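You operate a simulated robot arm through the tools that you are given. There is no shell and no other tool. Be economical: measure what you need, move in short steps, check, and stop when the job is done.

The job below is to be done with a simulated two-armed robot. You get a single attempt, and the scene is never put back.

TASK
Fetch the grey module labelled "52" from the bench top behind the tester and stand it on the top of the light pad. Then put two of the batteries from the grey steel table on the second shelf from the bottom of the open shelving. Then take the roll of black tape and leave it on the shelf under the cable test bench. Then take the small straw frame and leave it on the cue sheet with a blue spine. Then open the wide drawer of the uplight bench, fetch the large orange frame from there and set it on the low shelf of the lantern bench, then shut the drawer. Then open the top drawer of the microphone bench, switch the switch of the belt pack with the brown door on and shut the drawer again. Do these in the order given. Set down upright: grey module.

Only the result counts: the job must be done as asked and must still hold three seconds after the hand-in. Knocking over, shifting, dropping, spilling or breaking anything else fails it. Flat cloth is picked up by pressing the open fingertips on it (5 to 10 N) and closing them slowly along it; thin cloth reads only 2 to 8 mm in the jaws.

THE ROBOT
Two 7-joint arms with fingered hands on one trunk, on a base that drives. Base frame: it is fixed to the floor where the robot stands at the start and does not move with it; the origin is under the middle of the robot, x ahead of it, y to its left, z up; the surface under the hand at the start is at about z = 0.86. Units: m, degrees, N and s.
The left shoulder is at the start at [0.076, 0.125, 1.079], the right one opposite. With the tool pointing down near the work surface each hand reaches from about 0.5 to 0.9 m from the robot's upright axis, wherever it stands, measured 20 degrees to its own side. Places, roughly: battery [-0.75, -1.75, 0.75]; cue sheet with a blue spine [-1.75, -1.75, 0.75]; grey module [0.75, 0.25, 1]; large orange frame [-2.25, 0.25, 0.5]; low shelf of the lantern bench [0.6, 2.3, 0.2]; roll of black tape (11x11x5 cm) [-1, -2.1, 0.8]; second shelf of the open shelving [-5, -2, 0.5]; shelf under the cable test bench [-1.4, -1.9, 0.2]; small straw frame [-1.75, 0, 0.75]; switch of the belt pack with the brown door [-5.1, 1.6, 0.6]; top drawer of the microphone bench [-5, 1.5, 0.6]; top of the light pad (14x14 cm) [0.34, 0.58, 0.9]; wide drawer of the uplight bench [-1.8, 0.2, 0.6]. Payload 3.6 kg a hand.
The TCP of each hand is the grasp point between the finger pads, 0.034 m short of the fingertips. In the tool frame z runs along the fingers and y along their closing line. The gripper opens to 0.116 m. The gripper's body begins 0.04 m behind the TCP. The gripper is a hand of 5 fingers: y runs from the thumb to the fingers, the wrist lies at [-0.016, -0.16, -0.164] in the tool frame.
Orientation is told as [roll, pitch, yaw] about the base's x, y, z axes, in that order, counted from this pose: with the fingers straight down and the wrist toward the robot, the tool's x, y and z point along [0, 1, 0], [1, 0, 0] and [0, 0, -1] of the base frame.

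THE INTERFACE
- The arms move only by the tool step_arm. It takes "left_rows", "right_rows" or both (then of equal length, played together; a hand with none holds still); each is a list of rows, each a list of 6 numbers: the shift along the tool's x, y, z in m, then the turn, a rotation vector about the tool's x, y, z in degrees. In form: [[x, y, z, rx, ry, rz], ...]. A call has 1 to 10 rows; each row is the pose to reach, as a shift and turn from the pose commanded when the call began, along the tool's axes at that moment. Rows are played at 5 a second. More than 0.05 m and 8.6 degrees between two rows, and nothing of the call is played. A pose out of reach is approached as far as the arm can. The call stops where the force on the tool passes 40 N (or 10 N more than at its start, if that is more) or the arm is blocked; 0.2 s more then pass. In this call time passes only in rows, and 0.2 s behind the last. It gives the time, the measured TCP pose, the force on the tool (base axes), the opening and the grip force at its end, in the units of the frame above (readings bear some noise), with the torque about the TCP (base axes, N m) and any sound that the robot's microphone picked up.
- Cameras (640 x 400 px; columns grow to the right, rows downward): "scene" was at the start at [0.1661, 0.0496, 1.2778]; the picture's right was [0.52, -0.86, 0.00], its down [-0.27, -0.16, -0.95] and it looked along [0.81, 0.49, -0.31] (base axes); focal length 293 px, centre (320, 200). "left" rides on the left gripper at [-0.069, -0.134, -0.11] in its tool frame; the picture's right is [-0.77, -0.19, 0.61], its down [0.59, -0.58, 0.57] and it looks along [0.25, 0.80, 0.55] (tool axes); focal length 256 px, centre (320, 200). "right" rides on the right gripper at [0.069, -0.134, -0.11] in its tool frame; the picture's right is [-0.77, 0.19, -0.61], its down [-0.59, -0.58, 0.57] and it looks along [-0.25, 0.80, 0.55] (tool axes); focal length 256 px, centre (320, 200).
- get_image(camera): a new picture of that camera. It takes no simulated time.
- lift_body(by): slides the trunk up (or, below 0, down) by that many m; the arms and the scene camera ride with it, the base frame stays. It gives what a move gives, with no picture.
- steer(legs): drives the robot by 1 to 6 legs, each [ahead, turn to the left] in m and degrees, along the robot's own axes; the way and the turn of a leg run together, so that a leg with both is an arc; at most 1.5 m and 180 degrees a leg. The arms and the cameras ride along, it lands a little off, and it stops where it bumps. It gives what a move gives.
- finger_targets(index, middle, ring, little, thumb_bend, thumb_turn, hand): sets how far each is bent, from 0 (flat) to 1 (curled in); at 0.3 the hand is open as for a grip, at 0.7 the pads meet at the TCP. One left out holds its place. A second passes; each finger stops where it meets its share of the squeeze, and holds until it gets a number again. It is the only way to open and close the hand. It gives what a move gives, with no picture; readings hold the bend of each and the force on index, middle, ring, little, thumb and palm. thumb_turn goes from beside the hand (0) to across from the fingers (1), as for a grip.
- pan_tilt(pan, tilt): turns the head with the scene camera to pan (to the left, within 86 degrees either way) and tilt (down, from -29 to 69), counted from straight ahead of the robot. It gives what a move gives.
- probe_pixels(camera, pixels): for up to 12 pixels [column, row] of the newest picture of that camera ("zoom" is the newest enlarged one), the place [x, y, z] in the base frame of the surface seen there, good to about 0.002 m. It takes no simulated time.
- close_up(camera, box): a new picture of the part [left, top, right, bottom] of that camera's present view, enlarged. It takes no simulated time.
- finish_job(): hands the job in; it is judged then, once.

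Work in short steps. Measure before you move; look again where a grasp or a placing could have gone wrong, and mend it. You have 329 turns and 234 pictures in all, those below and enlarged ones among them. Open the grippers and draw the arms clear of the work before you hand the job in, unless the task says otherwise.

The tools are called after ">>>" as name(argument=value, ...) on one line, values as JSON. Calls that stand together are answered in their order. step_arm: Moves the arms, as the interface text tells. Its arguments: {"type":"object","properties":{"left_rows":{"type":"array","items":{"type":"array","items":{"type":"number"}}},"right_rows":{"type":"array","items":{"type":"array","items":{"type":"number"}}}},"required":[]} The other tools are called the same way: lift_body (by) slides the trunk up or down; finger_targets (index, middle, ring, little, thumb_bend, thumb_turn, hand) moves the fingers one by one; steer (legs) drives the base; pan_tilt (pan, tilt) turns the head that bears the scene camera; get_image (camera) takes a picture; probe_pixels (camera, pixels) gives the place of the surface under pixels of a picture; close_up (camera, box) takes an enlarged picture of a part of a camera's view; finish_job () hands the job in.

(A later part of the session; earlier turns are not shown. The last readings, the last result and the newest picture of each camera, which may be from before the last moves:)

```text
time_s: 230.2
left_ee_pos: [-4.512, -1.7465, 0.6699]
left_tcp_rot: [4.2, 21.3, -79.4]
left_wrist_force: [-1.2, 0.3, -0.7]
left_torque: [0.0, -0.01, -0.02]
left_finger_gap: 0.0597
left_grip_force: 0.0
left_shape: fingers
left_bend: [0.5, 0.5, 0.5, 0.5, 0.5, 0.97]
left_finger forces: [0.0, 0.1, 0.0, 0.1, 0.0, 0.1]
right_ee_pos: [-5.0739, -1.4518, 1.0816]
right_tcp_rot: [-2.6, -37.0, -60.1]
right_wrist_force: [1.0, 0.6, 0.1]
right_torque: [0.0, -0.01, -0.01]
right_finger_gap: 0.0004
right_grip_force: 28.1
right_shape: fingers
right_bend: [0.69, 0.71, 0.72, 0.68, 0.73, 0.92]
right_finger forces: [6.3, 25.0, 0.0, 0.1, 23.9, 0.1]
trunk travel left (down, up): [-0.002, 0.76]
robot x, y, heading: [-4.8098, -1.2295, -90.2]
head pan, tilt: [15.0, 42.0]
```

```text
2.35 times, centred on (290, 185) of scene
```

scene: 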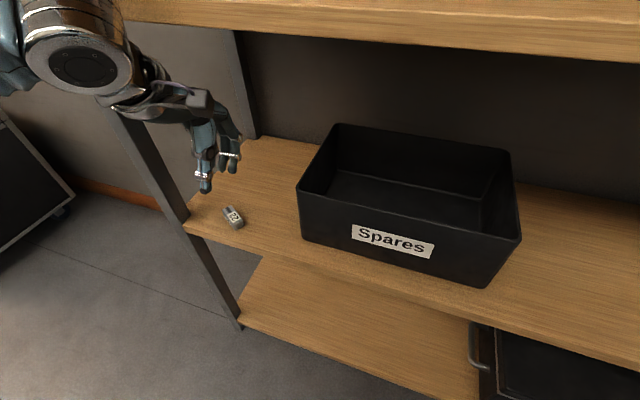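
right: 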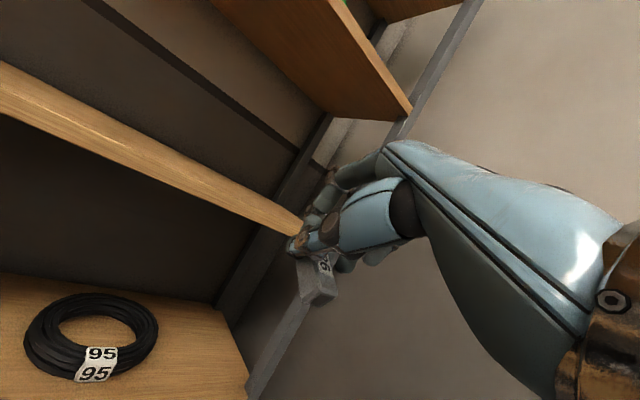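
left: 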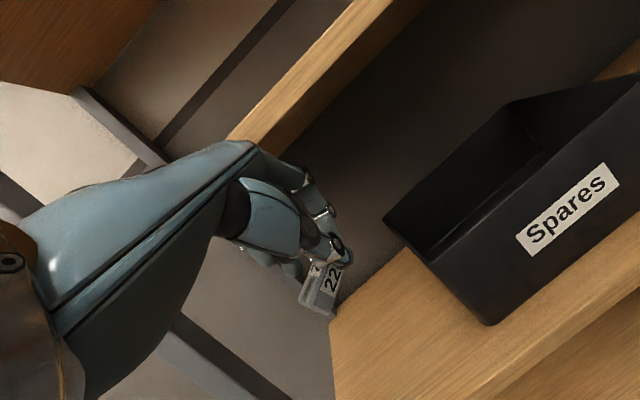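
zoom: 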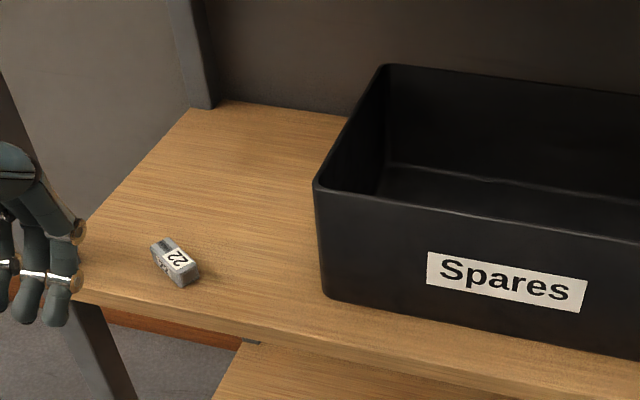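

Battery 22 is safely on the second shelf. Now the right arm: bring it forward-down to a sane pose, levelling and turning to yaw −90, eased.

>>> step_arm(right_rows=[[-0.003, 0.003, 0.006, 1.5, 0, 1.2], [-0.01, 0.008, 0.018, 4.5, 0, 3.6], [-0.02, 0.016, 0.037, 8.5, 0, 7], [-0.033, 0.026, 0.061, 13.5, 0, 11], [-0.047, 0.037, 0.087, 19, 0, 15.4], [-0.061, 0.048, 0.112, 24.5, 0, 19.8], [-0.075, 0.058, 0.138, 29.5, 0, 24], [-0.087, 0.067, 0.16, 33.5, 0, 27.2], [-0.096, 0.074, 0.176, 36, 0, 29.2], [-0.1, 0.078, 0.184, 37, 0, 30]])

>>> close_up(camera="right", box=[220, 160, 420, 340])

```text
time_s: 232.4
left_ee_pos: [-4.5125, -1.7464, 0.6697]
left_tcp_rot: [4.3, 21.4, -79.4]
left_wrist_force: [0.1, 0.1, -0.1]
left_torque: [-0.01, 0.03, 0.02]
left_finger_gap: 0.0592
left_grip_force: 0.0
left_shape: fingers
left_bend: [0.5, 0.5, 0.5, 0.5, 0.5, 0.97]
left_finger forces: [0.1, 0.1, 0.0, 0.0, 0.1, 0.1]
right_ee_pos: [-5.0862, -1.6526, 0.9842]
right_tcp_rot: [6.9, 2.0, -89.8]
right_wrist_force: [0.3, 0.0, 0.3]
right_torque: [-0.02, 0.02, 0.0]
right_finger_gap: 0.0004
right_grip_force: 27.4
right_shape: fingers
right_bend: [0.69, 0.71, 0.72, 0.68, 0.73, 0.92]
right_finger forces: [6.3, 24.8, 0.0, 0.0, 23.6, 0.1]
right hand out of reach, approached as far as the arm can: row 1, 2, 3, 4, 5
trunk travel left (down, up): [-0.002, 0.76]
robot x, y, heading: [-4.81, -1.2293, -90.6]
head pan, tilt: [15.0, 42.0]
```

```text
2.22 times, centred on (320, 250) of right
```

zoom: 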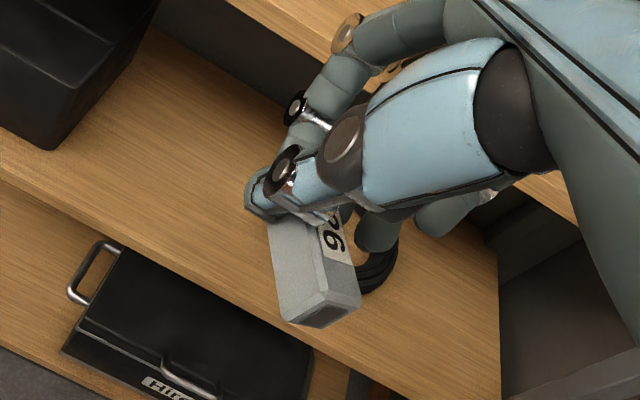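

Good, level at z 0.98. Now down in front of the shelf while tipping back ~26°, in two eased calls.

>>> step_arm(right_rows=[[0.001, 0, 0.005, 0.7, -0.3, 0], [0.004, 0, 0.015, 2.3, -0.8, 0], [0.008, 0, 0.032, 5, -1.6, 0], [0.012, 0, 0.055, 8.5, -2.6, 0], [0.016, 0, 0.08, 12.5, -3.6, 0], [0.02, 0, 0.105, 16.5, -4.6, 0], [0.024, 0, 0.13, 20, -5.5, 0], [0.027, 0, 0.15, 23, -6.2, 0], [0.029, 0, 0.164, 25, -6.7, 0], [0.03, 0, 0.17, 26, -7, 0]])

>>> step_arm(right_rows=[[0, 0.002, 0.005, 0, 0, 0], [0, 0.007, 0.014, 0, 0, 0], [0, 0.014, 0.03, 0, 0, 0], [0, 0.023, 0.05, 0, 0, 0], [0, 0.033, 0.072, 0, 0, 0], [0, 0.043, 0.094, 0, 0, 0], [0, 0.053, 0.115, 0, 0, 0], [0, 0.061, 0.133, 0, 0, 0], [0, 0.067, 0.146, 0, 0, 0], [0, 0.07, 0.152, 0, 0, 0]])

>>> pan_tilt(pan=-20, tilt=42)

>>> get_image(camera="scene")

```text
time_s: 234.6
left_ee_pos: [-4.5118, -1.746, 0.6686]
left_tcp_rot: [4.1, 21.3, -79.4]
left_wrist_force: [-0.1, 1.0, -0.7]
left_torque: [-0.01, 0.01, -0.01]
left_finger_gap: 0.0592
left_grip_force: 0.1
left_shape: fingers
left_bend: [0.5, 0.5, 0.5, 0.5, 0.5, 0.97]
left_finger forces: [0.1, 0.0, 0.1, 0.0, 0.0, 0.0]
right_ee_pos: [-5.0359, -1.6476, 0.8204]
right_tcp_rot: [0.3, 27.8, -88.0]
right_wrist_force: [-0.4, -0.2, 0.7]
right_torque: [-0.04, 0.01, -0.01]
right_finger_gap: 0.0003
right_grip_force: 26.0
right_shape: fingers
right_bend: [0.69, 0.71, 0.72, 0.68, 0.73, 0.92]
right_finger forces: [5.9, 24.5, 0.0, 0.0, 23.4, 0.0]
trunk travel left (down, up): [-0.002, 0.76]
robot x, y, heading: [-4.8096, -1.2286, -90.4]
head pan, tilt: [15.0, 42.0]
```

```text
time_s: 236.8
left_ee_pos: [-4.5117, -1.7449, 0.6707]
left_tcp_rot: [4.1, 21.3, -79.5]
left_wrist_force: [-0.4, -0.2, 0.7]
left_torque: [0.02, 0.02, 0.02]
left_finger_gap: 0.0591
left_grip_force: 0.1
left_shape: fingers
left_bend: [0.5, 0.5, 0.5, 0.5, 0.5, 0.97]
left_finger forces: [0.0, 0.1, 0.0, 0.0, 0.0, 0.0]
right_ee_pos: [-5.0472, -1.6801, 0.6907]
right_tcp_rot: [0.2, 27.8, -88.1]
right_wrist_force: [0.2, -0.1, -0.5]
right_torque: [-0.01, -0.04, -0.01]
right_finger_gap: 0.0003
right_grip_force: 26.4
right_shape: fingers
right_bend: [0.69, 0.71, 0.72, 0.68, 0.73, 0.92]
right_finger forces: [5.9, 23.7, 0.0, 0.1, 23.0, 0.0]
right hand out of reach, approached as far as the arm can: row 5, 6, 7, 8, 9, 10
trunk travel left (down, up): [-0.002, 0.76]
robot x, y, heading: [-4.8077, -1.2322, -90.1]
head pan, tilt: [15.0, 42.0]
```

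```text
time_s: 237.8
left_ee_pos: [-4.5116, -1.746, 0.669]
left_tcp_rot: [4.2, 21.3, -79.4]
left_wrist_force: [0.2, -0.4, -0.5]
left_torque: [0.0, 0.02, -0.02]
left_finger_gap: 0.0594
left_grip_force: 0.0
left_shape: fingers
left_bend: [0.5, 0.5, 0.5, 0.5, 0.5, 0.97]
left_finger forces: [0.0, 0.1, 0.0, 0.0, 0.1, 0.0]
right_ee_pos: [-5.047, -1.6802, 0.6885]
right_tcp_rot: [0.2, 27.9, -88.0]
right_wrist_force: [0.9, -0.5, -0.7]
right_torque: [0.0, 0.01, 0.02]
right_finger_gap: 0.0002
right_grip_force: 26.0
right_shape: fingers
right_bend: [0.69, 0.71, 0.72, 0.68, 0.73, 0.92]
right_finger forces: [5.8, 23.6, 0.0, 0.1, 22.9, 0.0]
trunk travel left (down, up): [-0.002, 0.76]
robot x, y, heading: [-4.8113, -1.2319, -90.5]
head pan, tilt: [-20.0, 42.0]
```

```text
103 pictures are left
```

scene: 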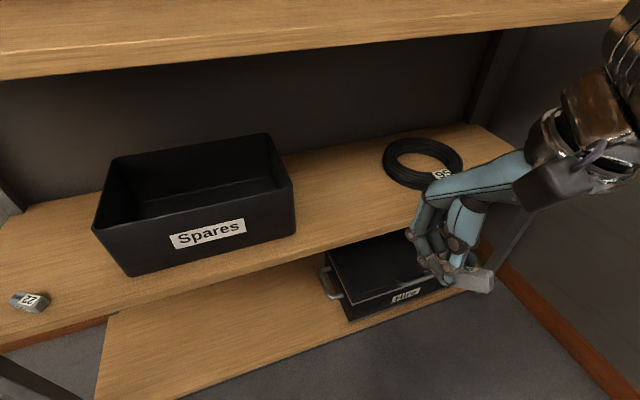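

Calm. The wrist must stay under the upper shelf, so I lower to TCP z ≈ 0.587 here before going in.

>>> step_arm(right_rows=[[0, 0.002, 0.004, 0, 0, 0], [0, 0.006, 0.012, 0, 0, 0], [0, 0.012, 0.024, 0, 0, 0], [0, 0.019, 0.038, 0, 0, 0], [0, 0.027, 0.053, 0, 0, 0], [0, 0.035, 0.067, 0, 0, 0], [0, 0.041, 0.079, 0, 0, 0], [0, 0.046, 0.087, 0, 0, 0], [0, 0.048, 0.092, 0, 0, 0], [0, 0.049, 0.094, 0, 0, 0]])

>>> step_arm(right_rows=[[0, 0.004, -0.002, 0, 0, 0], [0, 0.012, -0.006, 0, 0, 0], [0, 0.025, -0.013, 0, 0, 0], [0, 0.042, -0.022, 0, 0, 0], [0, 0.06, -0.032, 0, 0, 0], [0, 0.078, -0.041, 0, 0, 0], [0, 0.095, -0.05, 0, 0, 0], [0, 0.108, -0.057, 0, 0, 0], [0, 0.117, -0.062, 0, 0, 0], [0, 0.12, -0.064, 0, 0, 0]])

```text
time_s: 240.0
left_ee_pos: [-4.5114, -1.7447, 0.6706]
left_tcp_rot: [4.1, 21.2, -79.4]
left_wrist_force: [-0.5, 0.5, -0.3]
left_torque: [0.01, -0.04, -0.04]
left_finger_gap: 0.0592
left_grip_force: 0.0
left_shape: fingers
left_bend: [0.5, 0.5, 0.5, 0.5, 0.5, 0.97]
left_finger forces: [0.0, 0.1, 0.1, 0.1, 0.1, 0.0]
right_ee_pos: [-5.0516, -1.6964, 0.585]
right_tcp_rot: [0.4, 27.7, -87.7]
right_wrist_force: [-0.1, -1.5, -0.4]
right_torque: [0.04, -0.01, -0.01]
right_finger_gap: 0.0003
right_grip_force: 25.5
right_shape: fingers
right_bend: [0.69, 0.71, 0.72, 0.68, 0.73, 0.92]
right_finger forces: [5.8, 23.0, 0.1, 0.1, 22.4, 0.0]
right hand out of reach, approached as far as the arm can: row 2, 3, 4, 5, 6, 7, 8, 9, 10
trunk travel left (down, up): [-0.002, 0.76]
robot x, y, heading: [-4.8074, -1.2292, -90.6]
head pan, tilt: [-20.0, 42.0]
```

```text
time_s: 242.1
left_ee_pos: [-4.4931, -1.7406, 0.666]
left_tcp_rot: [2.9, 24.2, -74.0]
left_wrist_force: [-0.9, 0.5, -0.8]
left_torque: [-0.09, 0.01, 0.01]
left_finger_gap: 0.0595
left_grip_force: 0.2
left_shape: fingers
left_bend: [0.5, 0.5, 0.5, 0.5, 0.5, 0.97]
left_finger forces: [0.1, 0.1, 0.0, 0.1, 0.0, 0.0]
right_ee_pos: [-5.0536, -1.8356, 0.6]
right_tcp_rot: [-0.6, 23.8, -89.8]
right_wrist_force: [-1.8, -0.5, -0.3]
right_torque: [-0.02, -0.07, -0.01]
right_finger_gap: 0.0002
right_grip_force: 26.0
right_shape: fingers
right_bend: [0.69, 0.71, 0.72, 0.68, 0.73, 0.92]
right_finger forces: [5.8, 23.1, 0.2, 0.0, 23.0, 0.1]
trunk travel left (down, up): [-0.002, 0.76]
robot x, y, heading: [-4.8134, -1.2309, -90.5]
head pan, tilt: [-20.0, 42.0]
stopped in row 10 (left hand): the arm was blocked; the commanded pose is now the measured one
```

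Nearly there (y −1.836). I pause, hold, then lower 1.5 cm and continue in.

>>> finger_targets(hand="left", little=0.5)

>>> step_arm(left_rows=[[0, 0, 0, 0, 0, 0], [0, 0, 0, 0, 0, 0], [0, 0, 0, 0, 0, 0]], right_rows=[[0, 0, 0, 0, 0, 0], [0, 0, 0, 0, 0, 0], [0, 0, 0, 0, 0, 0]])

>>> step_arm(right_rows=[[0, 0.002, 0.002, 0, 0, 0], [0, 0.006, 0.006, 0.5, 0, 0], [0, 0.011, 0.011, 1, 0, 0], [0, 0.016, 0.016, 1.5, 0, 0], [0, 0.021, 0.02, 2, 0, 0], [0, 0.025, 0.023, 2.5, 0, 0], [0, 0.028, 0.025, 3, 0, 0]])

```text
time_s: 242.4
left_ee_pos: [-4.4882, -1.709, 0.6592]
left_tcp_rot: [-4.7, 31.1, -73.0]
left_wrist_force: [-1.0, 0.7, -0.4]
left_torque: [-0.02, -0.02, -0.02]
left_finger_gap: 0.0595
left_grip_force: 0.0
left_shape: fingers
left_bend: [0.5, 0.5, 0.5, 0.5, 0.5, 0.97]
left_finger forces: [0.0, 0.0, 0.0, 0.1, 0.0, 0.0]
right_ee_pos: [-5.0501, -1.8361, 0.651]
right_tcp_rot: [-0.9, 14.1, -90.6]
right_wrist_force: [-0.5, -0.9, 0.8]
right_torque: [0.0, 0.02, 0.03]
right_finger_gap: 0.0003
right_grip_force: 25.8
right_shape: fingers
right_bend: [0.69, 0.71, 0.72, 0.68, 0.73, 0.92]
right_finger forces: [6.1, 23.2, 0.0, 0.1, 23.0, 0.0]
trunk travel left (down, up): [-0.002, 0.76]
robot x, y, heading: [-4.8125, -1.2327, -90.7]
head pan, tilt: [-20.0, 42.0]
stopped (left hand): the arm was blocked; the commanded pose is now the measured one
```

```text
time_s: 242.7
left_ee_pos: [-4.4995, -1.6796, 0.6708]
left_tcp_rot: [-16.9, 31.6, -77.1]
left_wrist_force: [0.1, -0.5, 0.5]
left_torque: [0.03, -0.01, -0.01]
left_finger_gap: 0.0594
left_grip_force: 0.0
left_shape: fingers
left_bend: [0.5, 0.5, 0.5, 0.5, 0.5, 0.97]
left_finger forces: [0.0, 0.0, 0.0, 0.0, 0.1, 0.0]
right_ee_pos: [-5.0649, -1.8166, 0.71]
right_tcp_rot: [1.8, 5.6, -94.7]
right_wrist_force: [0.6, -0.3, -0.1]
right_torque: [0.0, -0.01, -0.02]
right_finger_gap: 0.0002
right_grip_force: 25.9
right_shape: fingers
right_bend: [0.7, 0.71, 0.72, 0.68, 0.73, 0.92]
right_finger forces: [5.8, 23.1, 0.1, 0.1, 22.8, 0.0]
trunk travel left (down, up): [-0.002, 0.76]
robot x, y, heading: [-4.8055, -1.2345, -90.4]
head pan, tilt: [-20.0, 42.0]
stopped in row 1 (left hand): the arm was blocked; the commanded pose is now the measured one
```

```text
time_s: 243.0
left_ee_pos: [-4.5021, -1.6215, 0.6948]
left_tcp_rot: [-22.5, 30.3, -79.6]
left_wrist_force: [-2.2, -1.4, 3.2]
left_torque: [-0.11, -0.13, -0.03]
left_finger_gap: 0.0592
left_grip_force: 0.1
left_shape: fingers
left_bend: [0.5, 0.5, 0.5, 0.5, 0.5, 0.98]
left_finger forces: [0.0, 0.0, 0.0, 0.0, 0.0, 0.1]
right_ee_pos: [-5.0987, -1.7684, 0.757]
right_tcp_rot: [5.7, 1.8, -101.7]
right_wrist_force: [-1.1, 4.0, -12.8]
right_torque: [-0.38, -0.2, -0.05]
right_finger_gap: 0.0002
right_grip_force: 26.6
right_shape: fingers
right_bend: [0.69, 0.71, 0.72, 0.68, 0.73, 0.92]
right_finger forces: [6.1, 24.1, 0.0, 0.1, 23.7, 0.0]
trunk travel left (down, up): [-0.002, 0.76]
robot x, y, heading: [-4.8083, -1.2327, -90.6]
head pan, tilt: [-20.0, 42.0]
stopped in row 1 (left hand): the arm was blocked; the commanded pose is now the measured one
```

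Lesson: after a stop, wait with a head move (arms settle) before any arm call. I pause with a wide pan there and back.

>>> pan_tilt(pan=30, tilt=42)

>>> pan_tilt(pan=-20, tilt=42)

>>> step_arm(left_rows=[[0, 0, 0, -1, 0.6, 0], [0, 0, 0, -3, 2, -1], [0, 0, 0, -6, 4.5, -2], [0, 0, 0, -10, 7.5, -3.5], [0, 0, 0, -14.5, 11, -5], [0, 0, 0, -19, 14.5, -7], [0, 0, 0, -23.5, 18, -8.5], [0, 0, 0, -27, 20.5, -10], [0, 0, 0, -29.5, 22, -11], [0, 0, 0, -30, 22.5, -11]])

```text
time_s: 244.2
left_ee_pos: [-4.5005, -1.6273, 0.6962]
left_tcp_rot: [-18.0, 26.8, -77.9]
left_wrist_force: [-0.1, -0.4, -0.3]
left_torque: [0.02, -0.02, -0.02]
left_finger_gap: 0.0598
left_grip_force: 0.1
left_shape: fingers
left_bend: [0.5, 0.5, 0.5, 0.5, 0.5, 0.97]
left_finger forces: [0.1, 0.1, 0.1, 0.0, 0.1, 0.0]
right_ee_pos: [-5.0658, -1.7616, 0.7392]
right_tcp_rot: [1.9, 1.6, -94.9]
right_wrist_force: [-0.1, -0.5, -1.4]
right_torque: [-0.01, -0.02, 0.0]
right_finger_gap: 0.0004
right_grip_force: 27.4
right_shape: fingers
right_bend: [0.69, 0.71, 0.72, 0.68, 0.73, 0.92]
right_finger forces: [6.1, 23.8, 0.0, 0.0, 23.6, 0.1]
trunk travel left (down, up): [-0.002, 0.76]
robot x, y, heading: [-4.812, -1.2313, -90.5]
head pan, tilt: [30.0, 42.0]
```

```text
time_s: 245.4
left_ee_pos: [-4.4989, -1.6279, 0.6953]
left_tcp_rot: [-17.9, 26.8, -78.0]
left_wrist_force: [-0.2, -0.1, 0.4]
left_torque: [0.03, 0.04, -0.02]
left_finger_gap: 0.0595
left_grip_force: 0.1
left_shape: fingers
left_bend: [0.5, 0.5, 0.5, 0.5, 0.5, 0.97]
left_finger forces: [0.0, 0.0, 0.1, 0.0, 0.0, 0.0]
right_ee_pos: [-5.0672, -1.7605, 0.7405]
right_tcp_rot: [1.8, 1.5, -94.8]
right_wrist_force: [-0.3, -0.4, -0.4]
right_torque: [-0.01, 0.06, 0.01]
right_finger_gap: 0.0002
right_grip_force: 27.2
right_shape: fingers
right_bend: [0.69, 0.71, 0.72, 0.68, 0.73, 0.92]
right_finger forces: [6.1, 23.8, 0.0, 0.0, 23.6, 0.2]
trunk travel left (down, up): [-0.002, 0.76]
robot x, y, heading: [-4.8112, -1.2279, -90.7]
head pan, tilt: [-20.0, 42.0]
```

```text
time_s: 246.5
left_ee_pos: [-4.4673, -1.6584, 0.7352]
left_tcp_rot: [-6.1, 17.0, -71.4]
left_wrist_force: [0.0, 0.2, 0.4]
left_torque: [0.04, 0.04, -0.02]
left_finger_gap: 0.0595
left_grip_force: 0.1
left_shape: fingers
left_bend: [0.5, 0.5, 0.5, 0.5, 0.5, 0.97]
left_finger forces: [0.0, 0.0, 0.0, 0.1, 0.0, 0.1]
left hand out of reach, approached as far as the arm can: row 2, 3, 4, 5
right_ee_pos: [-5.0622, -1.7669, 0.7561]
right_tcp_rot: [1.1, -0.9, -94.0]
right_wrist_force: [-3.8, 5.6, 0.2]
right_torque: [-0.46, -0.16, -0.04]
right_finger_gap: 0.0
right_grip_force: 27.3
right_shape: fingers
right_bend: [0.69, 0.71, 0.72, 0.68, 0.73, 0.92]
right_finger forces: [6.6, 24.6, 0.0, 0.0, 22.7, 0.0]
trunk travel left (down, up): [-0.002, 0.76]
robot x, y, heading: [-4.8033, -1.2304, -90.9]
head pan, tilt: [-20.0, 42.0]
stopped in row 5 (right hand): the arm was blocked; the commanded pose is now the measured one
```

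Pausing again, then lifting the left hand to its comfortable tuck while levelling.

>>> pan_tilt(pan=20, tilt=42)

>>> step_arm(left_rows=[[0, 0, -0.005, -0.5, 0.3, 0.5], [0, 0, -0.015, -2, 0.8, 1.5], [0, 0, -0.03, -4, 1.6, 3.5], [0.005, 0, -0.05, -6.5, 2.6, 6], [0.01, 0, -0.07, -9, 3.6, 9], [0.015, 0, -0.09, -11.5, 4.5, 12], [0.02, 0, -0.11, -13.5, 5.2, 15], [0.025, 0, -0.125, -15.5, 5.8, 17], [0.028, 0, -0.135, -16.5, 6, 18], [0.03, 0, -0.14, -17, 6, 18.5]])

>>> pan_tilt(pan=-20, tilt=42)

```text
time_s: 247.6
left_ee_pos: [-4.4644, -1.6572, 0.7344]
left_tcp_rot: [-6.3, 17.2, -71.1]
left_wrist_force: [0.6, 0.0, 0.1]
left_torque: [0.01, 0.01, 0.04]
left_finger_gap: 0.0595
left_grip_force: 0.1
left_shape: fingers
left_bend: [0.5, 0.5, 0.5, 0.5, 0.5, 0.97]
left_finger forces: [0.0, 0.0, 0.0, 0.0, 0.0, 0.0]
right_ee_pos: [-5.0665, -1.765, 0.7561]
right_tcp_rot: [1.6, -1.3, -94.6]
right_wrist_force: [-0.3, 0.7, -0.5]
right_torque: [-0.03, -0.01, 0.02]
right_finger_gap: 0.0
right_grip_force: 26.4
right_shape: fingers
right_bend: [0.69, 0.71, 0.72, 0.68, 0.73, 0.92]
right_finger forces: [6.5, 24.3, 0.0, 0.1, 22.7, 0.0]
trunk travel left (down, up): [-0.002, 0.76]
robot x, y, heading: [-4.8082, -1.2314, -90.6]
head pan, tilt: [20.0, 42.0]
```

```text
time_s: 249.8
left_ee_pos: [-4.4114, -1.6815, 0.8647]
left_tcp_rot: [-2.4, -1.3, -88.6]
left_wrist_force: [1.1, 0.5, -0.5]
left_torque: [0.05, -0.02, -0.01]
left_finger_gap: 0.0596
left_grip_force: 0.0
left_shape: fingers
left_bend: [0.5, 0.5, 0.5, 0.5, 0.5, 0.97]
left_finger forces: [0.1, 0.0, 0.0, 0.1, 0.0, 0.0]
right_ee_pos: [-5.0658, -1.765, 0.756]
right_tcp_rot: [1.6, -1.4, -94.7]
right_wrist_force: [0.0, 0.0, -0.1]
right_torque: [-0.01, 0.04, 0.0]
right_finger_gap: 0.0004
right_grip_force: 26.5
right_shape: fingers
right_bend: [0.69, 0.71, 0.72, 0.68, 0.73, 0.92]
right_finger forces: [6.6, 24.3, 0.1, 0.1, 22.7, 0.1]
trunk travel left (down, up): [-0.002, 0.76]
robot x, y, heading: [-4.8082, -1.2334, -90.5]
head pan, tilt: [20.0, 42.0]
```

```text
time_s: 250.8
left_ee_pos: [-4.4112, -1.6823, 0.8637]
left_tcp_rot: [-2.5, -1.3, -88.5]
left_wrist_force: [0.4, 0.2, 0.1]
left_torque: [-0.01, 0.01, 0.0]
left_finger_gap: 0.0595
left_grip_force: 0.0
left_shape: fingers
left_bend: [0.5, 0.5, 0.5, 0.5, 0.5, 0.97]
left_finger forces: [0.0, 0.0, 0.0, 0.1, 0.1, 0.1]
right_ee_pos: [-5.0657, -1.7656, 0.7549]
right_tcp_rot: [1.6, -1.2, -94.6]
right_wrist_force: [0.5, 0.1, 0.9]
right_torque: [0.01, -0.02, -0.03]
right_finger_gap: 0.0001
right_grip_force: 27.1
right_shape: fingers
right_bend: [0.69, 0.71, 0.72, 0.68, 0.73, 0.92]
right_finger forces: [6.6, 24.5, 0.1, 0.0, 22.7, 0.0]
trunk travel left (down, up): [-0.002, 0.76]
robot x, y, heading: [-4.8084, -1.2302, -90.7]
head pan, tilt: [-20.0, 42.0]
```

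Left is tucked and calm. Right: back 6 cm, tip 27°, down 10 cm (call A), then down to 0.58 (call B).

>>> step_arm(right_rows=[[0, -0.002, 0.003, 0.7, 0, -0.1], [0, -0.006, 0.009, 2.3, 0, -0.4], [0, -0.012, 0.019, 5, 0, -1], [0, -0.02, 0.032, 8.5, 0, -1.6], [0, -0.029, 0.047, 12.5, 0, -2.3], [0, -0.038, 0.062, 16.5, 0, -3], [0, -0.046, 0.076, 20.5, 0, -3.7], [0, -0.053, 0.088, 23.8, 0, -4.2], [0, -0.058, 0.096, 26, 0, -4.6], [0, -0.06, 0.1, 27, 0, -4.6]])

>>> step_arm(right_rows=[[0, 0.001, 0.003, 0, 0, 0], [0, 0.004, 0.008, 0, 0, 0], [0, 0.008, 0.016, 0, 0, 0], [0, 0.013, 0.025, 0, 0, 0], [0, 0.018, 0.035, 0, 0, 0], [0, 0.023, 0.045, 0, 0, 0], [0, 0.028, 0.054, 0, 0, 0], [0, 0.032, 0.061, 0, 0, 0], [0, 0.034, 0.066, 0, 0, 0], [0, 0.035, 0.068, 0, 0, 0]])

```text
time_s: 253.0
left_ee_pos: [-4.41, -1.6805, 0.8637]
left_tcp_rot: [-2.6, -1.3, -88.5]
left_wrist_force: [-0.2, -0.2, 0.9]
left_torque: [0.01, -0.01, -0.05]
left_finger_gap: 0.0592
left_grip_force: 0.1
left_shape: fingers
left_bend: [0.5, 0.5, 0.5, 0.5, 0.5, 0.97]
left_finger forces: [0.0, 0.0, 0.1, 0.0, 0.0, 0.0]
right_ee_pos: [-5.0576, -1.7078, 0.6532]
right_tcp_rot: [2.9, 25.5, -88.9]
right_wrist_force: [0.5, 0.3, -1.0]
right_torque: [-0.03, -0.01, 0.03]
right_finger_gap: 0.0001
right_grip_force: 26.5
right_shape: fingers
right_bend: [0.69, 0.71, 0.72, 0.68, 0.73, 0.92]
right_finger forces: [6.5, 24.5, 0.0, 0.0, 22.6, 0.0]
right hand out of reach, approached as far as the arm can: row 1, 2, 3, 4, 5
trunk travel left (down, up): [-0.002, 0.76]
robot x, y, heading: [-4.8053, -1.2338, -90.8]
head pan, tilt: [-20.0, 42.0]
```

```text
time_s: 255.2
left_ee_pos: [-4.4099, -1.6814, 0.8642]
left_tcp_rot: [-2.5, -1.3, -88.5]
left_wrist_force: [-0.3, 0.1, -0.8]
left_torque: [0.02, -0.01, -0.01]
left_finger_gap: 0.0595
left_grip_force: 0.2
left_shape: fingers
left_bend: [0.5, 0.5, 0.5, 0.5, 0.5, 0.97]
left_finger forces: [0.1, 0.1, 0.0, 0.0, 0.0, 0.1]
right_ee_pos: [-5.0558, -1.7099, 0.5798]
right_tcp_rot: [3.0, 25.5, -89.0]
right_wrist_force: [0.3, 0.0, -0.5]
right_torque: [-0.05, -0.02, 0.01]
right_finger_gap: 0.0001
right_grip_force: 26.5
right_shape: fingers
right_bend: [0.69, 0.71, 0.72, 0.68, 0.73, 0.92]
right_finger forces: [6.4, 24.1, 0.0, 0.1, 22.8, 0.1]
trunk travel left (down, up): [-0.002, 0.76]
robot x, y, heading: [-4.8081, -1.2302, -90.6]
head pan, tilt: [-20.0, 42.0]
```

Now in, slowly: 9 cm per call.

>>> step_arm(right_rows=[[0, 0.002, -0.001, 0, 0, 0], [0, 0.007, -0.003, 0, 0, 0], [0, 0.014, -0.007, 0, 0, 0], [0, 0.023, -0.011, 0, 0, 0], [0, 0.034, -0.016, 0, 0, 0], [0, 0.045, -0.021, 0, 0, 0], [0, 0.056, -0.026, 0, 0, 0], [0, 0.067, -0.032, 0, 0, 0], [0, 0.076, -0.036, 0, 0, 0], [0, 0.082, -0.039, 0, 0, 0]])

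>>> pan_tilt(pan=-30, tilt=42)

>>> get_image(camera="scene")

```text
time_s: 257.4
left_ee_pos: [-4.4104, -1.6825, 0.8638]
left_tcp_rot: [-2.5, -1.3, -88.5]
left_wrist_force: [-0.8, -0.3, 0.1]
left_torque: [-0.02, 0.0, 0.0]
left_finger_gap: 0.0594
left_grip_force: 0.0
left_shape: fingers
left_bend: [0.5, 0.5, 0.5, 0.5, 0.5, 0.97]
left_finger forces: [0.0, 0.0, 0.0, 0.1, 0.0, 0.1]
right_ee_pos: [-5.0561, -1.8001, 0.5785]
right_tcp_rot: [2.8, 25.5, -88.9]
right_wrist_force: [0.8, -0.7, -1.3]
right_torque: [-0.03, -0.02, 0.0]
right_finger_gap: 0.0001
right_grip_force: 26.2
right_shape: fingers
right_bend: [0.69, 0.71, 0.72, 0.68, 0.73, 0.92]
right_finger forces: [6.0, 23.8, 0.0, 0.0, 22.7, 0.0]
trunk travel left (down, up): [-0.002, 0.76]
robot x, y, heading: [-4.8092, -1.2316, -90.6]
head pan, tilt: [-20.0, 42.0]
```

```text
time_s: 258.2
left_ee_pos: [-4.41, -1.682, 0.8629]
left_tcp_rot: [-2.5, -1.2, -88.5]
left_wrist_force: [-0.3, 0.9, -0.2]
left_torque: [-0.02, -0.01, -0.01]
left_finger_gap: 0.0597
left_grip_force: 0.0
left_shape: fingers
left_bend: [0.5, 0.5, 0.5, 0.5, 0.5, 0.97]
left_finger forces: [0.1, 0.0, 0.0, 0.0, 0.0, 0.0]
right_ee_pos: [-5.0552, -1.8006, 0.5795]
right_tcp_rot: [2.8, 25.6, -89.0]
right_wrist_force: [0.1, 0.9, 0.6]
right_torque: [-0.03, -0.02, 0.02]
right_finger_gap: 0.0001
right_grip_force: 26.4
right_shape: fingers
right_bend: [0.69, 0.71, 0.72, 0.68, 0.73, 0.92]
right_finger forces: [6.0, 23.9, 0.0, 0.1, 22.8, 0.1]
trunk travel left (down, up): [-0.002, 0.76]
robot x, y, heading: [-4.8072, -1.2315, -90.4]
head pan, tilt: [-30.0, 42.0]
```

```text
102 pictures are left
```

scene: 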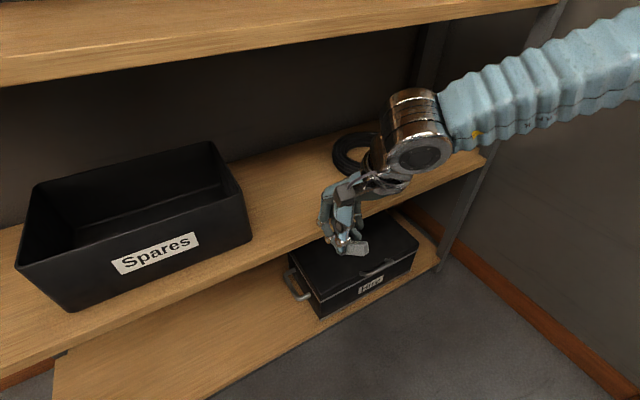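

I check the battery's underside height before it crosses the shelf edge.

>>> close_up(camera="scene", box=[300, 180, 400, 270])

>>> probe_pixels(camera="scene", pixels=[[355, 255], [362, 252], [345, 253], [358, 245], [340, 250]])

```text
4.44 times, centred on (350, 225) of scene
```

zoom: 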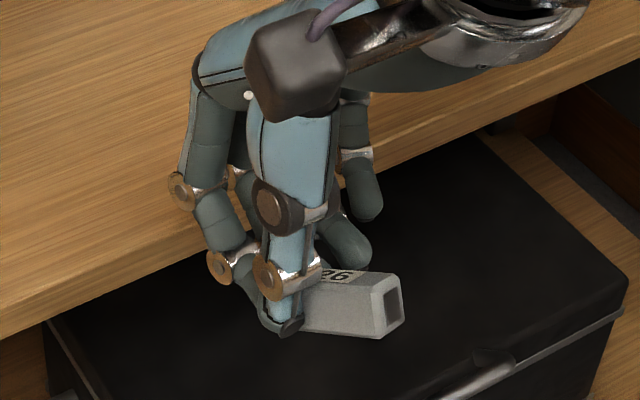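

```text
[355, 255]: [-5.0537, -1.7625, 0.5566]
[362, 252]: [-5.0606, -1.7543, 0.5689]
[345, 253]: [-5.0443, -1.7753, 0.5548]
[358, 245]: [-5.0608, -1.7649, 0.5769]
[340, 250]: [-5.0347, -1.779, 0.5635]
```

Underside at 0.555, clear of the shelf (0.519). I continue in, two calls.

>>> step_arm(right_rows=[[0, 0.002, -0.001, 0, 0, 0], [0, 0.007, -0.003, 0, 0, 0], [0, 0.014, -0.007, 0, 0, 0], [0, 0.023, -0.011, 0, 0, 0], [0, 0.034, -0.016, 0, 0, 0], [0, 0.045, -0.021, 0, 0, 0], [0, 0.056, -0.026, 0, 0, 0], [0, 0.067, -0.032, 0, 0, 0], [0, 0.076, -0.036, 0, 0, 0], [0, 0.082, -0.039, 0, 0, 0]])

>>> pan_tilt(pan=-20, tilt=42)

>>> step_arm(right_rows=[[0, 0.002, -0.001, 0, 0, 0], [0, 0.007, -0.003, 0, 0, 0], [0, 0.014, -0.007, 0, 0, 0], [0, 0.023, -0.011, 0, 0, 0], [0, 0.034, -0.016, 0, 0, 0], [0, 0.045, -0.021, 0, 0, 0], [0, 0.056, -0.026, 0, 0, 0], [0, 0.063, -0.03, 0, 0, 0], [0, 0.068, -0.032, 0, 0, 0], [0, 0.07, -0.033, 0, 0, 0]])

>>> pan_tilt(pan=-30, tilt=42)

>>> close_up(camera="scene", box=[240, 80, 460, 250])

```text
time_s: 260.4
left_ee_pos: [-4.4098, -1.6896, 0.8606]
left_tcp_rot: [-2.4, -0.7, -88.4]
left_wrist_force: [0.4, 0.6, 0.1]
left_torque: [0.0, 0.02, 0.0]
left_finger_gap: 0.0596
left_grip_force: 0.0
left_shape: fingers
left_bend: [0.5, 0.5, 0.5, 0.5, 0.5, 0.97]
left_finger forces: [0.0, 0.0, 0.0, 0.0, 0.0, 0.1]
right_ee_pos: [-5.0547, -1.8993, 0.5735]
right_tcp_rot: [3.0, 26.0, -88.7]
right_wrist_force: [-0.4, 0.5, -0.2]
right_torque: [-0.05, 0.02, -0.02]
right_finger_gap: 0.0003
right_grip_force: 25.9
right_shape: fingers
right_bend: [0.69, 0.71, 0.72, 0.68, 0.73, 0.92]
right_finger forces: [5.7, 23.7, 0.0, 0.0, 22.7, 0.0]
trunk travel left (down, up): [-0.002, 0.76]
robot x, y, heading: [-4.8081, -1.2315, -90.7]
head pan, tilt: [-30.0, 42.0]
```

```text
time_s: 261.1
left_ee_pos: [-4.4099, -1.6846, 0.8601]
left_tcp_rot: [-2.2, -1.1, -88.2]
left_wrist_force: [0.2, 0.2, -0.6]
left_torque: [-0.04, 0.03, 0.01]
left_finger_gap: 0.0593
left_grip_force: 0.0
left_shape: fingers
left_bend: [0.5, 0.5, 0.5, 0.5, 0.5, 0.97]
left_finger forces: [0.0, 0.0, 0.0, 0.0, 0.0, 0.0]
right_ee_pos: [-5.0565, -1.8965, 0.5691]
right_tcp_rot: [3.3, 26.1, -88.9]
right_wrist_force: [0.1, -0.9, -1.0]
right_torque: [-0.02, -0.02, 0.02]
right_finger_gap: 0.0001
right_grip_force: 25.6
right_shape: fingers
right_bend: [0.69, 0.71, 0.72, 0.68, 0.73, 0.92]
right_finger forces: [5.8, 23.7, 0.1, 0.0, 22.6, 0.1]
trunk travel left (down, up): [-0.002, 0.76]
robot x, y, heading: [-4.8081, -1.2352, -90.7]
head pan, tilt: [-20.0, 42.0]
```

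```text
time_s: 261.4
left_ee_pos: [-4.4099, -1.644, 0.8659]
left_tcp_rot: [-2.0, -2.7, -88.6]
left_wrist_force: [-0.1, 0.0, -0.4]
left_torque: [0.01, 0.01, 0.02]
left_finger_gap: 0.0594
left_grip_force: 0.1
left_shape: fingers
left_bend: [0.5, 0.5, 0.5, 0.5, 0.5, 0.97]
left_finger forces: [0.0, 0.0, 0.0, 0.0, 0.1, 0.0]
right_ee_pos: [-5.0668, -1.8698, 0.5746]
right_tcp_rot: [3.3, 25.1, -90.9]
right_wrist_force: [-1.6, 0.8, -1.7]
right_torque: [-0.06, -0.12, -0.03]
right_finger_gap: 0.0
right_grip_force: 27.5
right_shape: fingers
right_bend: [0.69, 0.71, 0.72, 0.68, 0.73, 0.92]
right_finger forces: [6.3, 25.1, 0.0, 0.1, 23.7, 0.0]
trunk travel left (down, up): [-0.002, 0.76]
robot x, y, heading: [-4.8095, -1.2323, -91.0]
head pan, tilt: [-20.0, 42.0]
stopped in row 1 (left hand): the arm was blocked; the commanded pose is now the measured one
```

```text
time_s: 262.1
left_ee_pos: [-4.4072, -1.6282, 0.8803]
left_tcp_rot: [-2.3, -5.1, -88.2]
left_wrist_force: [1.2, -0.6, 2.0]
left_torque: [0.11, 0.04, -0.03]
left_finger_gap: 0.0596
left_grip_force: 0.0
left_shape: fingers
left_bend: [0.5, 0.5, 0.5, 0.5, 0.5, 0.97]
left_finger forces: [0.0, 0.1, 0.1, 0.1, 0.0, 0.0]
right_ee_pos: [-5.0576, -1.86, 0.6033]
right_tcp_rot: [3.2, 22.3, -89.1]
right_wrist_force: [0.8, -0.1, -0.3]
right_torque: [0.02, 0.02, 0.0]
right_finger_gap: 0.0
right_grip_force: 27.4
right_shape: fingers
right_bend: [0.69, 0.71, 0.72, 0.68, 0.73, 0.92]
right_finger forces: [6.1, 24.7, 0.0, 0.0, 23.4, 0.1]
trunk travel left (down, up): [-0.002, 0.76]
robot x, y, heading: [-4.8069, -1.2333, -90.6]
head pan, tilt: [-30.0, 42.0]
```

```text
2.35 times, centred on (350, 165) of scene
```

zoom: 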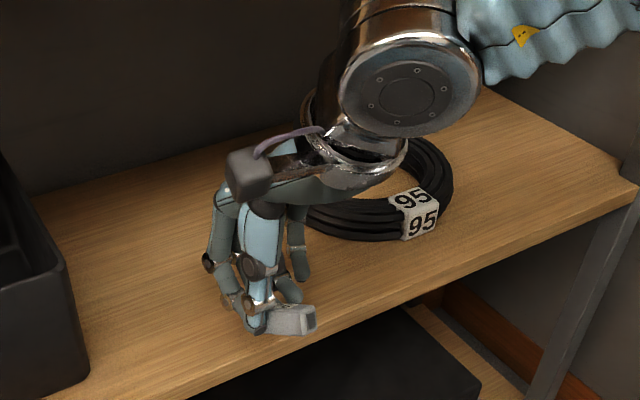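

Both hands shifted back together: the whole robot is rocking, because both arms reach far forward. So I retract the right hand to 0.45 m, then drive 0.15 m closer to need less reach.

>>> step_arm(right_rows=[[0, -0.003, 0.001, 0, 0, 0], [0, -0.01, 0.004, 0, 0, 0], [0, -0.02, 0.009, 0, 0, 0], [0, -0.035, 0.015, 0, 0, 0], [0, -0.055, 0.023, 0, 0, 0], [0, -0.075, 0.031, 0, 0, 0], [0, -0.095, 0.039, 0, 0, 0], [0, -0.115, 0.047, 0, 0, 0], [0, -0.13, 0.053, 0, 0, 0], [0, -0.138, 0.057, 0, 0, 0]])

>>> pan_tilt(pan=0, tilt=42)

>>> steer(legs=[[0.15, 0]])

>>> pan_tilt(pan=-30, tilt=42)

```text
time_s: 264.3
left_ee_pos: [-4.4089, -1.6407, 0.8741]
left_tcp_rot: [-2.4, -4.0, -88.2]
left_wrist_force: [0.7, 0.2, 0.1]
left_torque: [0.0, 0.02, -0.03]
left_finger_gap: 0.0596
left_grip_force: 0.0
left_shape: fingers
left_bend: [0.5, 0.5, 0.5, 0.5, 0.5, 0.97]
left_finger forces: [0.0, 0.0, 0.0, 0.0, 0.0, 0.0]
right_ee_pos: [-5.0636, -1.7233, 0.5975]
right_tcp_rot: [2.7, 23.1, -90.5]
right_wrist_force: [-0.1, 0.0, -0.6]
right_torque: [-0.02, 0.0, 0.02]
right_finger_gap: 0.0001
right_grip_force: 24.9
right_shape: fingers
right_bend: [0.69, 0.71, 0.72, 0.68, 0.73, 0.92]
right_finger forces: [5.4, 22.9, 0.0, 0.1, 22.2, 0.0]
right hand out of reach, approached as far as the arm can: row 10
trunk travel left (down, up): [-0.002, 0.76]
robot x, y, heading: [-4.8076, -1.2325, -90.7]
head pan, tilt: [-30.0, 42.0]
```

```text
time_s: 265.3
left_ee_pos: [-4.4095, -1.6405, 0.8738]
left_tcp_rot: [-2.3, -4.0, -88.2]
left_wrist_force: [-0.1, -0.2, 0.6]
left_torque: [0.03, 0.01, 0.02]
left_finger_gap: 0.0591
left_grip_force: 0.0
left_shape: fingers
left_bend: [0.5, 0.5, 0.5, 0.5, 0.5, 0.97]
left_finger forces: [0.0, 0.0, 0.0, 0.1, 0.1, 0.1]
right_ee_pos: [-5.063, -1.7229, 0.5971]
right_tcp_rot: [2.9, 23.0, -90.5]
right_wrist_force: [0.0, -1.1, -1.1]
right_torque: [0.02, -0.01, -0.01]
right_finger_gap: 0.0001
right_grip_force: 25.4
right_shape: fingers
right_bend: [0.69, 0.71, 0.72, 0.68, 0.73, 0.92]
right_finger forces: [5.4, 22.9, 0.0, 0.0, 22.1, 0.0]
trunk travel left (down, up): [-0.002, 0.76]
robot x, y, heading: [-4.8084, -1.2334, -90.6]
head pan, tilt: [0.0, 42.0]
```

```text
time_s: 266.6
left_ee_pos: [-4.4114, -1.7822, 0.8771]
left_tcp_rot: [-2.1, -5.0, -88.3]
left_wrist_force: [-0.5, -0.6, 0.0]
left_torque: [0.08, 0.02, -0.02]
left_finger_gap: 0.0594
left_grip_force: 0.0
left_shape: fingers
left_bend: [0.5, 0.5, 0.5, 0.5, 0.5, 0.97]
left_finger forces: [0.0, 0.0, 0.0, 0.1, 0.0, 0.0]
right_ee_pos: [-5.076, -1.8768, 0.602]
right_tcp_rot: [2.7, 21.9, -93.0]
right_wrist_force: [0.7, -0.9, -0.1]
right_torque: [0.0, 0.06, -0.01]
right_finger_gap: 0.0
right_grip_force: 25.1
right_shape: fingers
right_bend: [0.69, 0.71, 0.72, 0.68, 0.73, 0.92]
right_finger forces: [5.3, 22.9, 0.1, 0.0, 22.3, 0.0]
trunk travel left (down, up): [-0.002, 0.76]
robot x, y, heading: [-4.8099, -1.3857, -90.6]
head pan, tilt: [0.0, 42.0]
```

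```text
time_s: 267.6
left_ee_pos: [-4.4068, -1.7534, 0.8867]
left_tcp_rot: [-2.7, -7.0, -88.2]
left_wrist_force: [6.1, 5.5, 3.1]
left_torque: [-0.3, 0.4, -0.24]
left_finger_gap: 0.0594
left_grip_force: 0.0
left_shape: fingers
left_bend: [0.5, 0.5, 0.5, 0.5, 0.5, 0.97]
left_finger forces: [0.0, 0.0, 0.0, 0.0, 0.0, 0.1]
right_ee_pos: [-5.0841, -1.861, 0.6211]
right_tcp_rot: [1.6, 19.5, -94.8]
right_wrist_force: [-10.5, 15.4, -38.2]
right_torque: [-0.95, -0.91, -0.27]
right_finger_gap: 0.0
right_grip_force: 28.7
right_shape: fingers
right_bend: [0.7, 0.71, 0.72, 0.68, 0.74, 0.92]
right_finger forces: [7.6, 27.4, 0.0, 0.1, 21.6, 0.0]
trunk travel left (down, up): [-0.002, 0.76]
robot x, y, heading: [-4.8081, -1.3834, -91.1]
head pan, tilt: [-30.0, 42.0]
```

The drive went well. The right wrist seems to press up on the upper shelf's edge (38 N), so I lower that hand 4 cm gently.

>>> step_arm(right_rows=[[0, 0.0, 0.003, 0, 0, 0], [0, 0.002, 0.008, 0.5, 0, 0], [0, 0.004, 0.015, 1.5, 0, 0], [0, 0.007, 0.022, 2.5, 0, -1], [0, 0.01, 0.029, 3.5, 0, -2], [0, 0.013, 0.035, 4.5, 0, -3], [0, 0.014, 0.038, 5, 0, -4]])

>>> pan_tilt(pan=-25, tilt=42)

>>> get_image(camera="scene")

```text
time_s: 267.9
left_ee_pos: [-4.4102, -1.7626, 0.8816]
left_tcp_rot: [-2.4, -6.0, -88.1]
left_wrist_force: [0.4, -0.2, -0.3]
left_torque: [-0.02, 0.0, 0.02]
left_finger_gap: 0.0597
left_grip_force: 0.2
left_shape: fingers
left_bend: [0.5, 0.5, 0.5, 0.5, 0.5, 0.97]
left_finger forces: [0.0, 0.0, 0.0, 0.0, 0.1, 0.0]
right_ee_pos: [-5.0596, -1.8819, 0.6215]
right_tcp_rot: [6.9, 16.9, -90.3]
right_wrist_force: [-0.1, -1.4, 0.7]
right_torque: [0.05, -0.03, 0.0]
right_finger_gap: 0.0
right_grip_force: 29.4
right_shape: fingers
right_bend: [0.7, 0.7, 0.72, 0.68, 0.73, 0.92]
right_finger forces: [7.0, 27.5, 0.1, 0.1, 24.1, 0.1]
right hand out of reach, approached as far as the arm can: row 1
trunk travel left (down, up): [-0.002, 0.76]
robot x, y, heading: [-4.8094, -1.3835, -91.0]
head pan, tilt: [-30.0, 42.0]
stopped in row 1 (right hand): the force on the tool passed its limit at 79 N (the readings are from after the stop); the commanded pose is now the measured one
```

```text
time_s: 268.6
left_ee_pos: [-4.4102, -1.7571, 0.8822]
left_tcp_rot: [-2.3, -6.2, -88.3]
left_wrist_force: [0.2, 0.6, 0.0]
left_torque: [0.01, 0.01, -0.01]
left_finger_gap: 0.0594
left_grip_force: 0.0
left_shape: fingers
left_bend: [0.5, 0.5, 0.5, 0.5, 0.5, 0.97]
left_finger forces: [0.0, 0.1, 0.1, 0.1, 0.0, 0.0]
right_ee_pos: [-5.0585, -1.8771, 0.6232]
right_tcp_rot: [7.0, 16.7, -89.9]
right_wrist_force: [0.1, -0.7, -0.7]
right_torque: [-0.02, -0.01, 0.03]
right_finger_gap: 0.0
right_grip_force: 30.1
right_shape: fingers
right_bend: [0.7, 0.7, 0.72, 0.68, 0.73, 0.92]
right_finger forces: [6.9, 27.6, 0.0, 0.0, 24.1, 0.0]
trunk travel left (down, up): [-0.002, 0.76]
robot x, y, heading: [-4.8068, -1.3791, -90.7]
head pan, tilt: [-25.0, 42.0]
```

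```text
99 pictures are left
```

scene: 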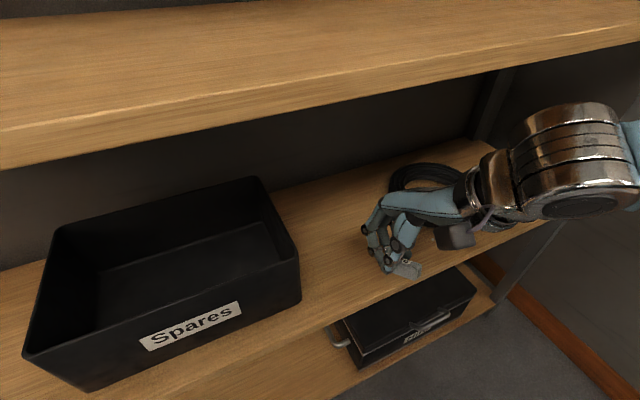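

Free again. I lower 4.5 cm here first, then go in 8 cm.

>>> step_arm(right_rows=[[0, 0.001, 0.002, 0, 0, 0], [0, 0.002, 0.007, 0, -0.5, 0], [0, 0.004, 0.013, 0.5, -1, 0], [0, 0.006, 0.02, 1, -1.5, 0], [0, 0.008, 0.027, 1.5, -2, 0], [0, 0.01, 0.034, 2, -2.5, 0], [0, 0.012, 0.039, 2, -3, 0], [0, 0.013, 0.043, 2, -3, 0]])

>>> pan_tilt(pan=-30, tilt=45)

>>> step_arm(right_rows=[[0, 0.002, -0.001, 0, 0, 0], [0, 0.006, -0.002, 0, 0, 0], [0, 0.012, -0.004, 0, 0, 0], [0, 0.02, -0.006, 0, 0, 0], [0, 0.03, -0.009, 0, 0, 0], [0, 0.041, -0.013, 0, 0, 0], [0, 0.052, -0.017, 0, 0, 0], [0, 0.062, -0.02, 0, 0, 0], [0, 0.07, -0.022, 0, 0, 0], [0, 0.074, -0.024, 0, 0, 0]])

>>> pan_tilt(pan=-25, tilt=45)

>>> close_up(camera="scene", box=[300, 100, 520, 270])

```text
time_s: 270.4
left_ee_pos: [-4.4113, -1.7581, 0.8827]
left_tcp_rot: [-2.3, -6.3, -88.3]
left_wrist_force: [0.3, -0.5, 0.3]
left_torque: [-0.01, 0.02, 0.0]
left_finger_gap: 0.0594
left_grip_force: 0.1
left_shape: fingers
left_bend: [0.5, 0.5, 0.5, 0.5, 0.5, 0.97]
left_finger forces: [0.0, 0.0, 0.0, 0.0, 0.1, 0.0]
right_ee_pos: [-5.0531, -1.878, 0.5783]
right_tcp_rot: [3.9, 18.7, -89.8]
right_wrist_force: [-0.2, -0.1, -0.2]
right_torque: [-0.03, -0.02, 0.0]
right_finger_gap: 0.0
right_grip_force: 28.0
right_shape: fingers
right_bend: [0.7, 0.7, 0.72, 0.68, 0.73, 0.92]
right_finger forces: [6.5, 25.7, 0.0, 0.1, 22.8, 0.1]
right hand out of reach, approached as far as the arm can: row 2, 3, 4, 5
trunk travel left (down, up): [-0.002, 0.76]
robot x, y, heading: [-4.8088, -1.3802, -90.7]
head pan, tilt: [-25.0, 42.0]
```

```text
time_s: 271.0
left_ee_pos: [-4.4104, -1.757, 0.8839]
left_tcp_rot: [-2.2, -6.3, -88.3]
left_wrist_force: [-0.3, 0.2, 0.2]
left_torque: [-0.03, 0.0, 0.02]
left_finger_gap: 0.0593
left_grip_force: 0.1
left_shape: fingers
left_bend: [0.5, 0.5, 0.5, 0.5, 0.5, 0.97]
left_finger forces: [0.0, 0.0, 0.0, 0.0, 0.0, 0.1]
right_ee_pos: [-5.054, -1.878, 0.5774]
right_tcp_rot: [4.0, 18.6, -89.8]
right_wrist_force: [0.1, 0.0, 0.0]
right_torque: [0.03, -0.02, 0.03]
right_finger_gap: 0.0002
right_grip_force: 27.2
right_shape: fingers
right_bend: [0.7, 0.7, 0.72, 0.68, 0.73, 0.92]
right_finger forces: [6.5, 25.6, 0.0, 0.1, 23.0, 0.0]
trunk travel left (down, up): [-0.002, 0.76]
robot x, y, heading: [-4.8075, -1.3793, -91.0]
head pan, tilt: [-30.0, 45.0]
```

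```text
time_s: 273.2
left_ee_pos: [-4.4104, -1.7575, 0.8817]
left_tcp_rot: [-2.2, -6.3, -88.2]
left_wrist_force: [-0.4, 0.1, -0.7]
left_torque: [-0.02, -0.02, -0.02]
left_finger_gap: 0.0592
left_grip_force: 0.0
left_shape: fingers
left_bend: [0.5, 0.5, 0.5, 0.5, 0.5, 0.97]
left_finger forces: [0.0, 0.0, 0.0, 0.0, 0.0, 0.1]
right_ee_pos: [-5.0534, -1.9555, 0.5771]
right_tcp_rot: [3.9, 18.5, -89.9]
right_wrist_force: [-0.1, -0.3, -0.5]
right_torque: [-0.01, -0.01, 0.01]
right_finger_gap: 0.0001
right_grip_force: 27.4
right_shape: fingers
right_bend: [0.7, 0.7, 0.72, 0.68, 0.73, 0.92]
right_finger forces: [6.3, 25.3, 0.1, 0.0, 22.9, 0.0]
trunk travel left (down, up): [-0.002, 0.76]
robot x, y, heading: [-4.8076, -1.3812, -90.9]
head pan, tilt: [-30.0, 45.0]
```

```text
time_s: 273.9
left_ee_pos: [-4.4111, -1.7587, 0.8828]
left_tcp_rot: [-2.4, -6.3, -88.3]
left_wrist_force: [0.1, 0.2, 0.1]
left_torque: [-0.01, 0.02, -0.01]
left_finger_gap: 0.0594
left_grip_force: 0.0
left_shape: fingers
left_bend: [0.5, 0.5, 0.5, 0.5, 0.5, 0.97]
left_finger forces: [0.0, 0.0, 0.0, 0.1, 0.0, 0.1]
right_ee_pos: [-5.0546, -1.9559, 0.5767]
right_tcp_rot: [3.9, 18.6, -89.8]
right_wrist_force: [-0.8, 0.6, -0.6]
right_torque: [-0.02, 0.03, 0.0]
right_finger_gap: 0.0001
right_grip_force: 27.2
right_shape: fingers
right_bend: [0.7, 0.7, 0.72, 0.68, 0.73, 0.92]
right_finger forces: [6.3, 25.4, 0.1, 0.0, 22.8, 0.0]
trunk travel left (down, up): [-0.002, 0.76]
robot x, y, heading: [-4.8089, -1.3778, -90.8]
head pan, tilt: [-25.0, 45.0]
```

```text
2.35 times, centred on (410, 185) of scene
```

zoom: 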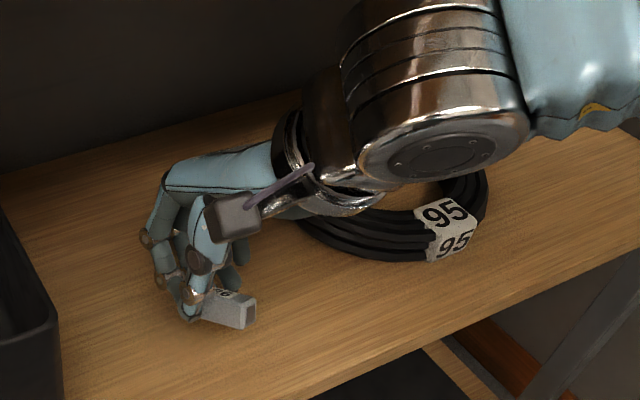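

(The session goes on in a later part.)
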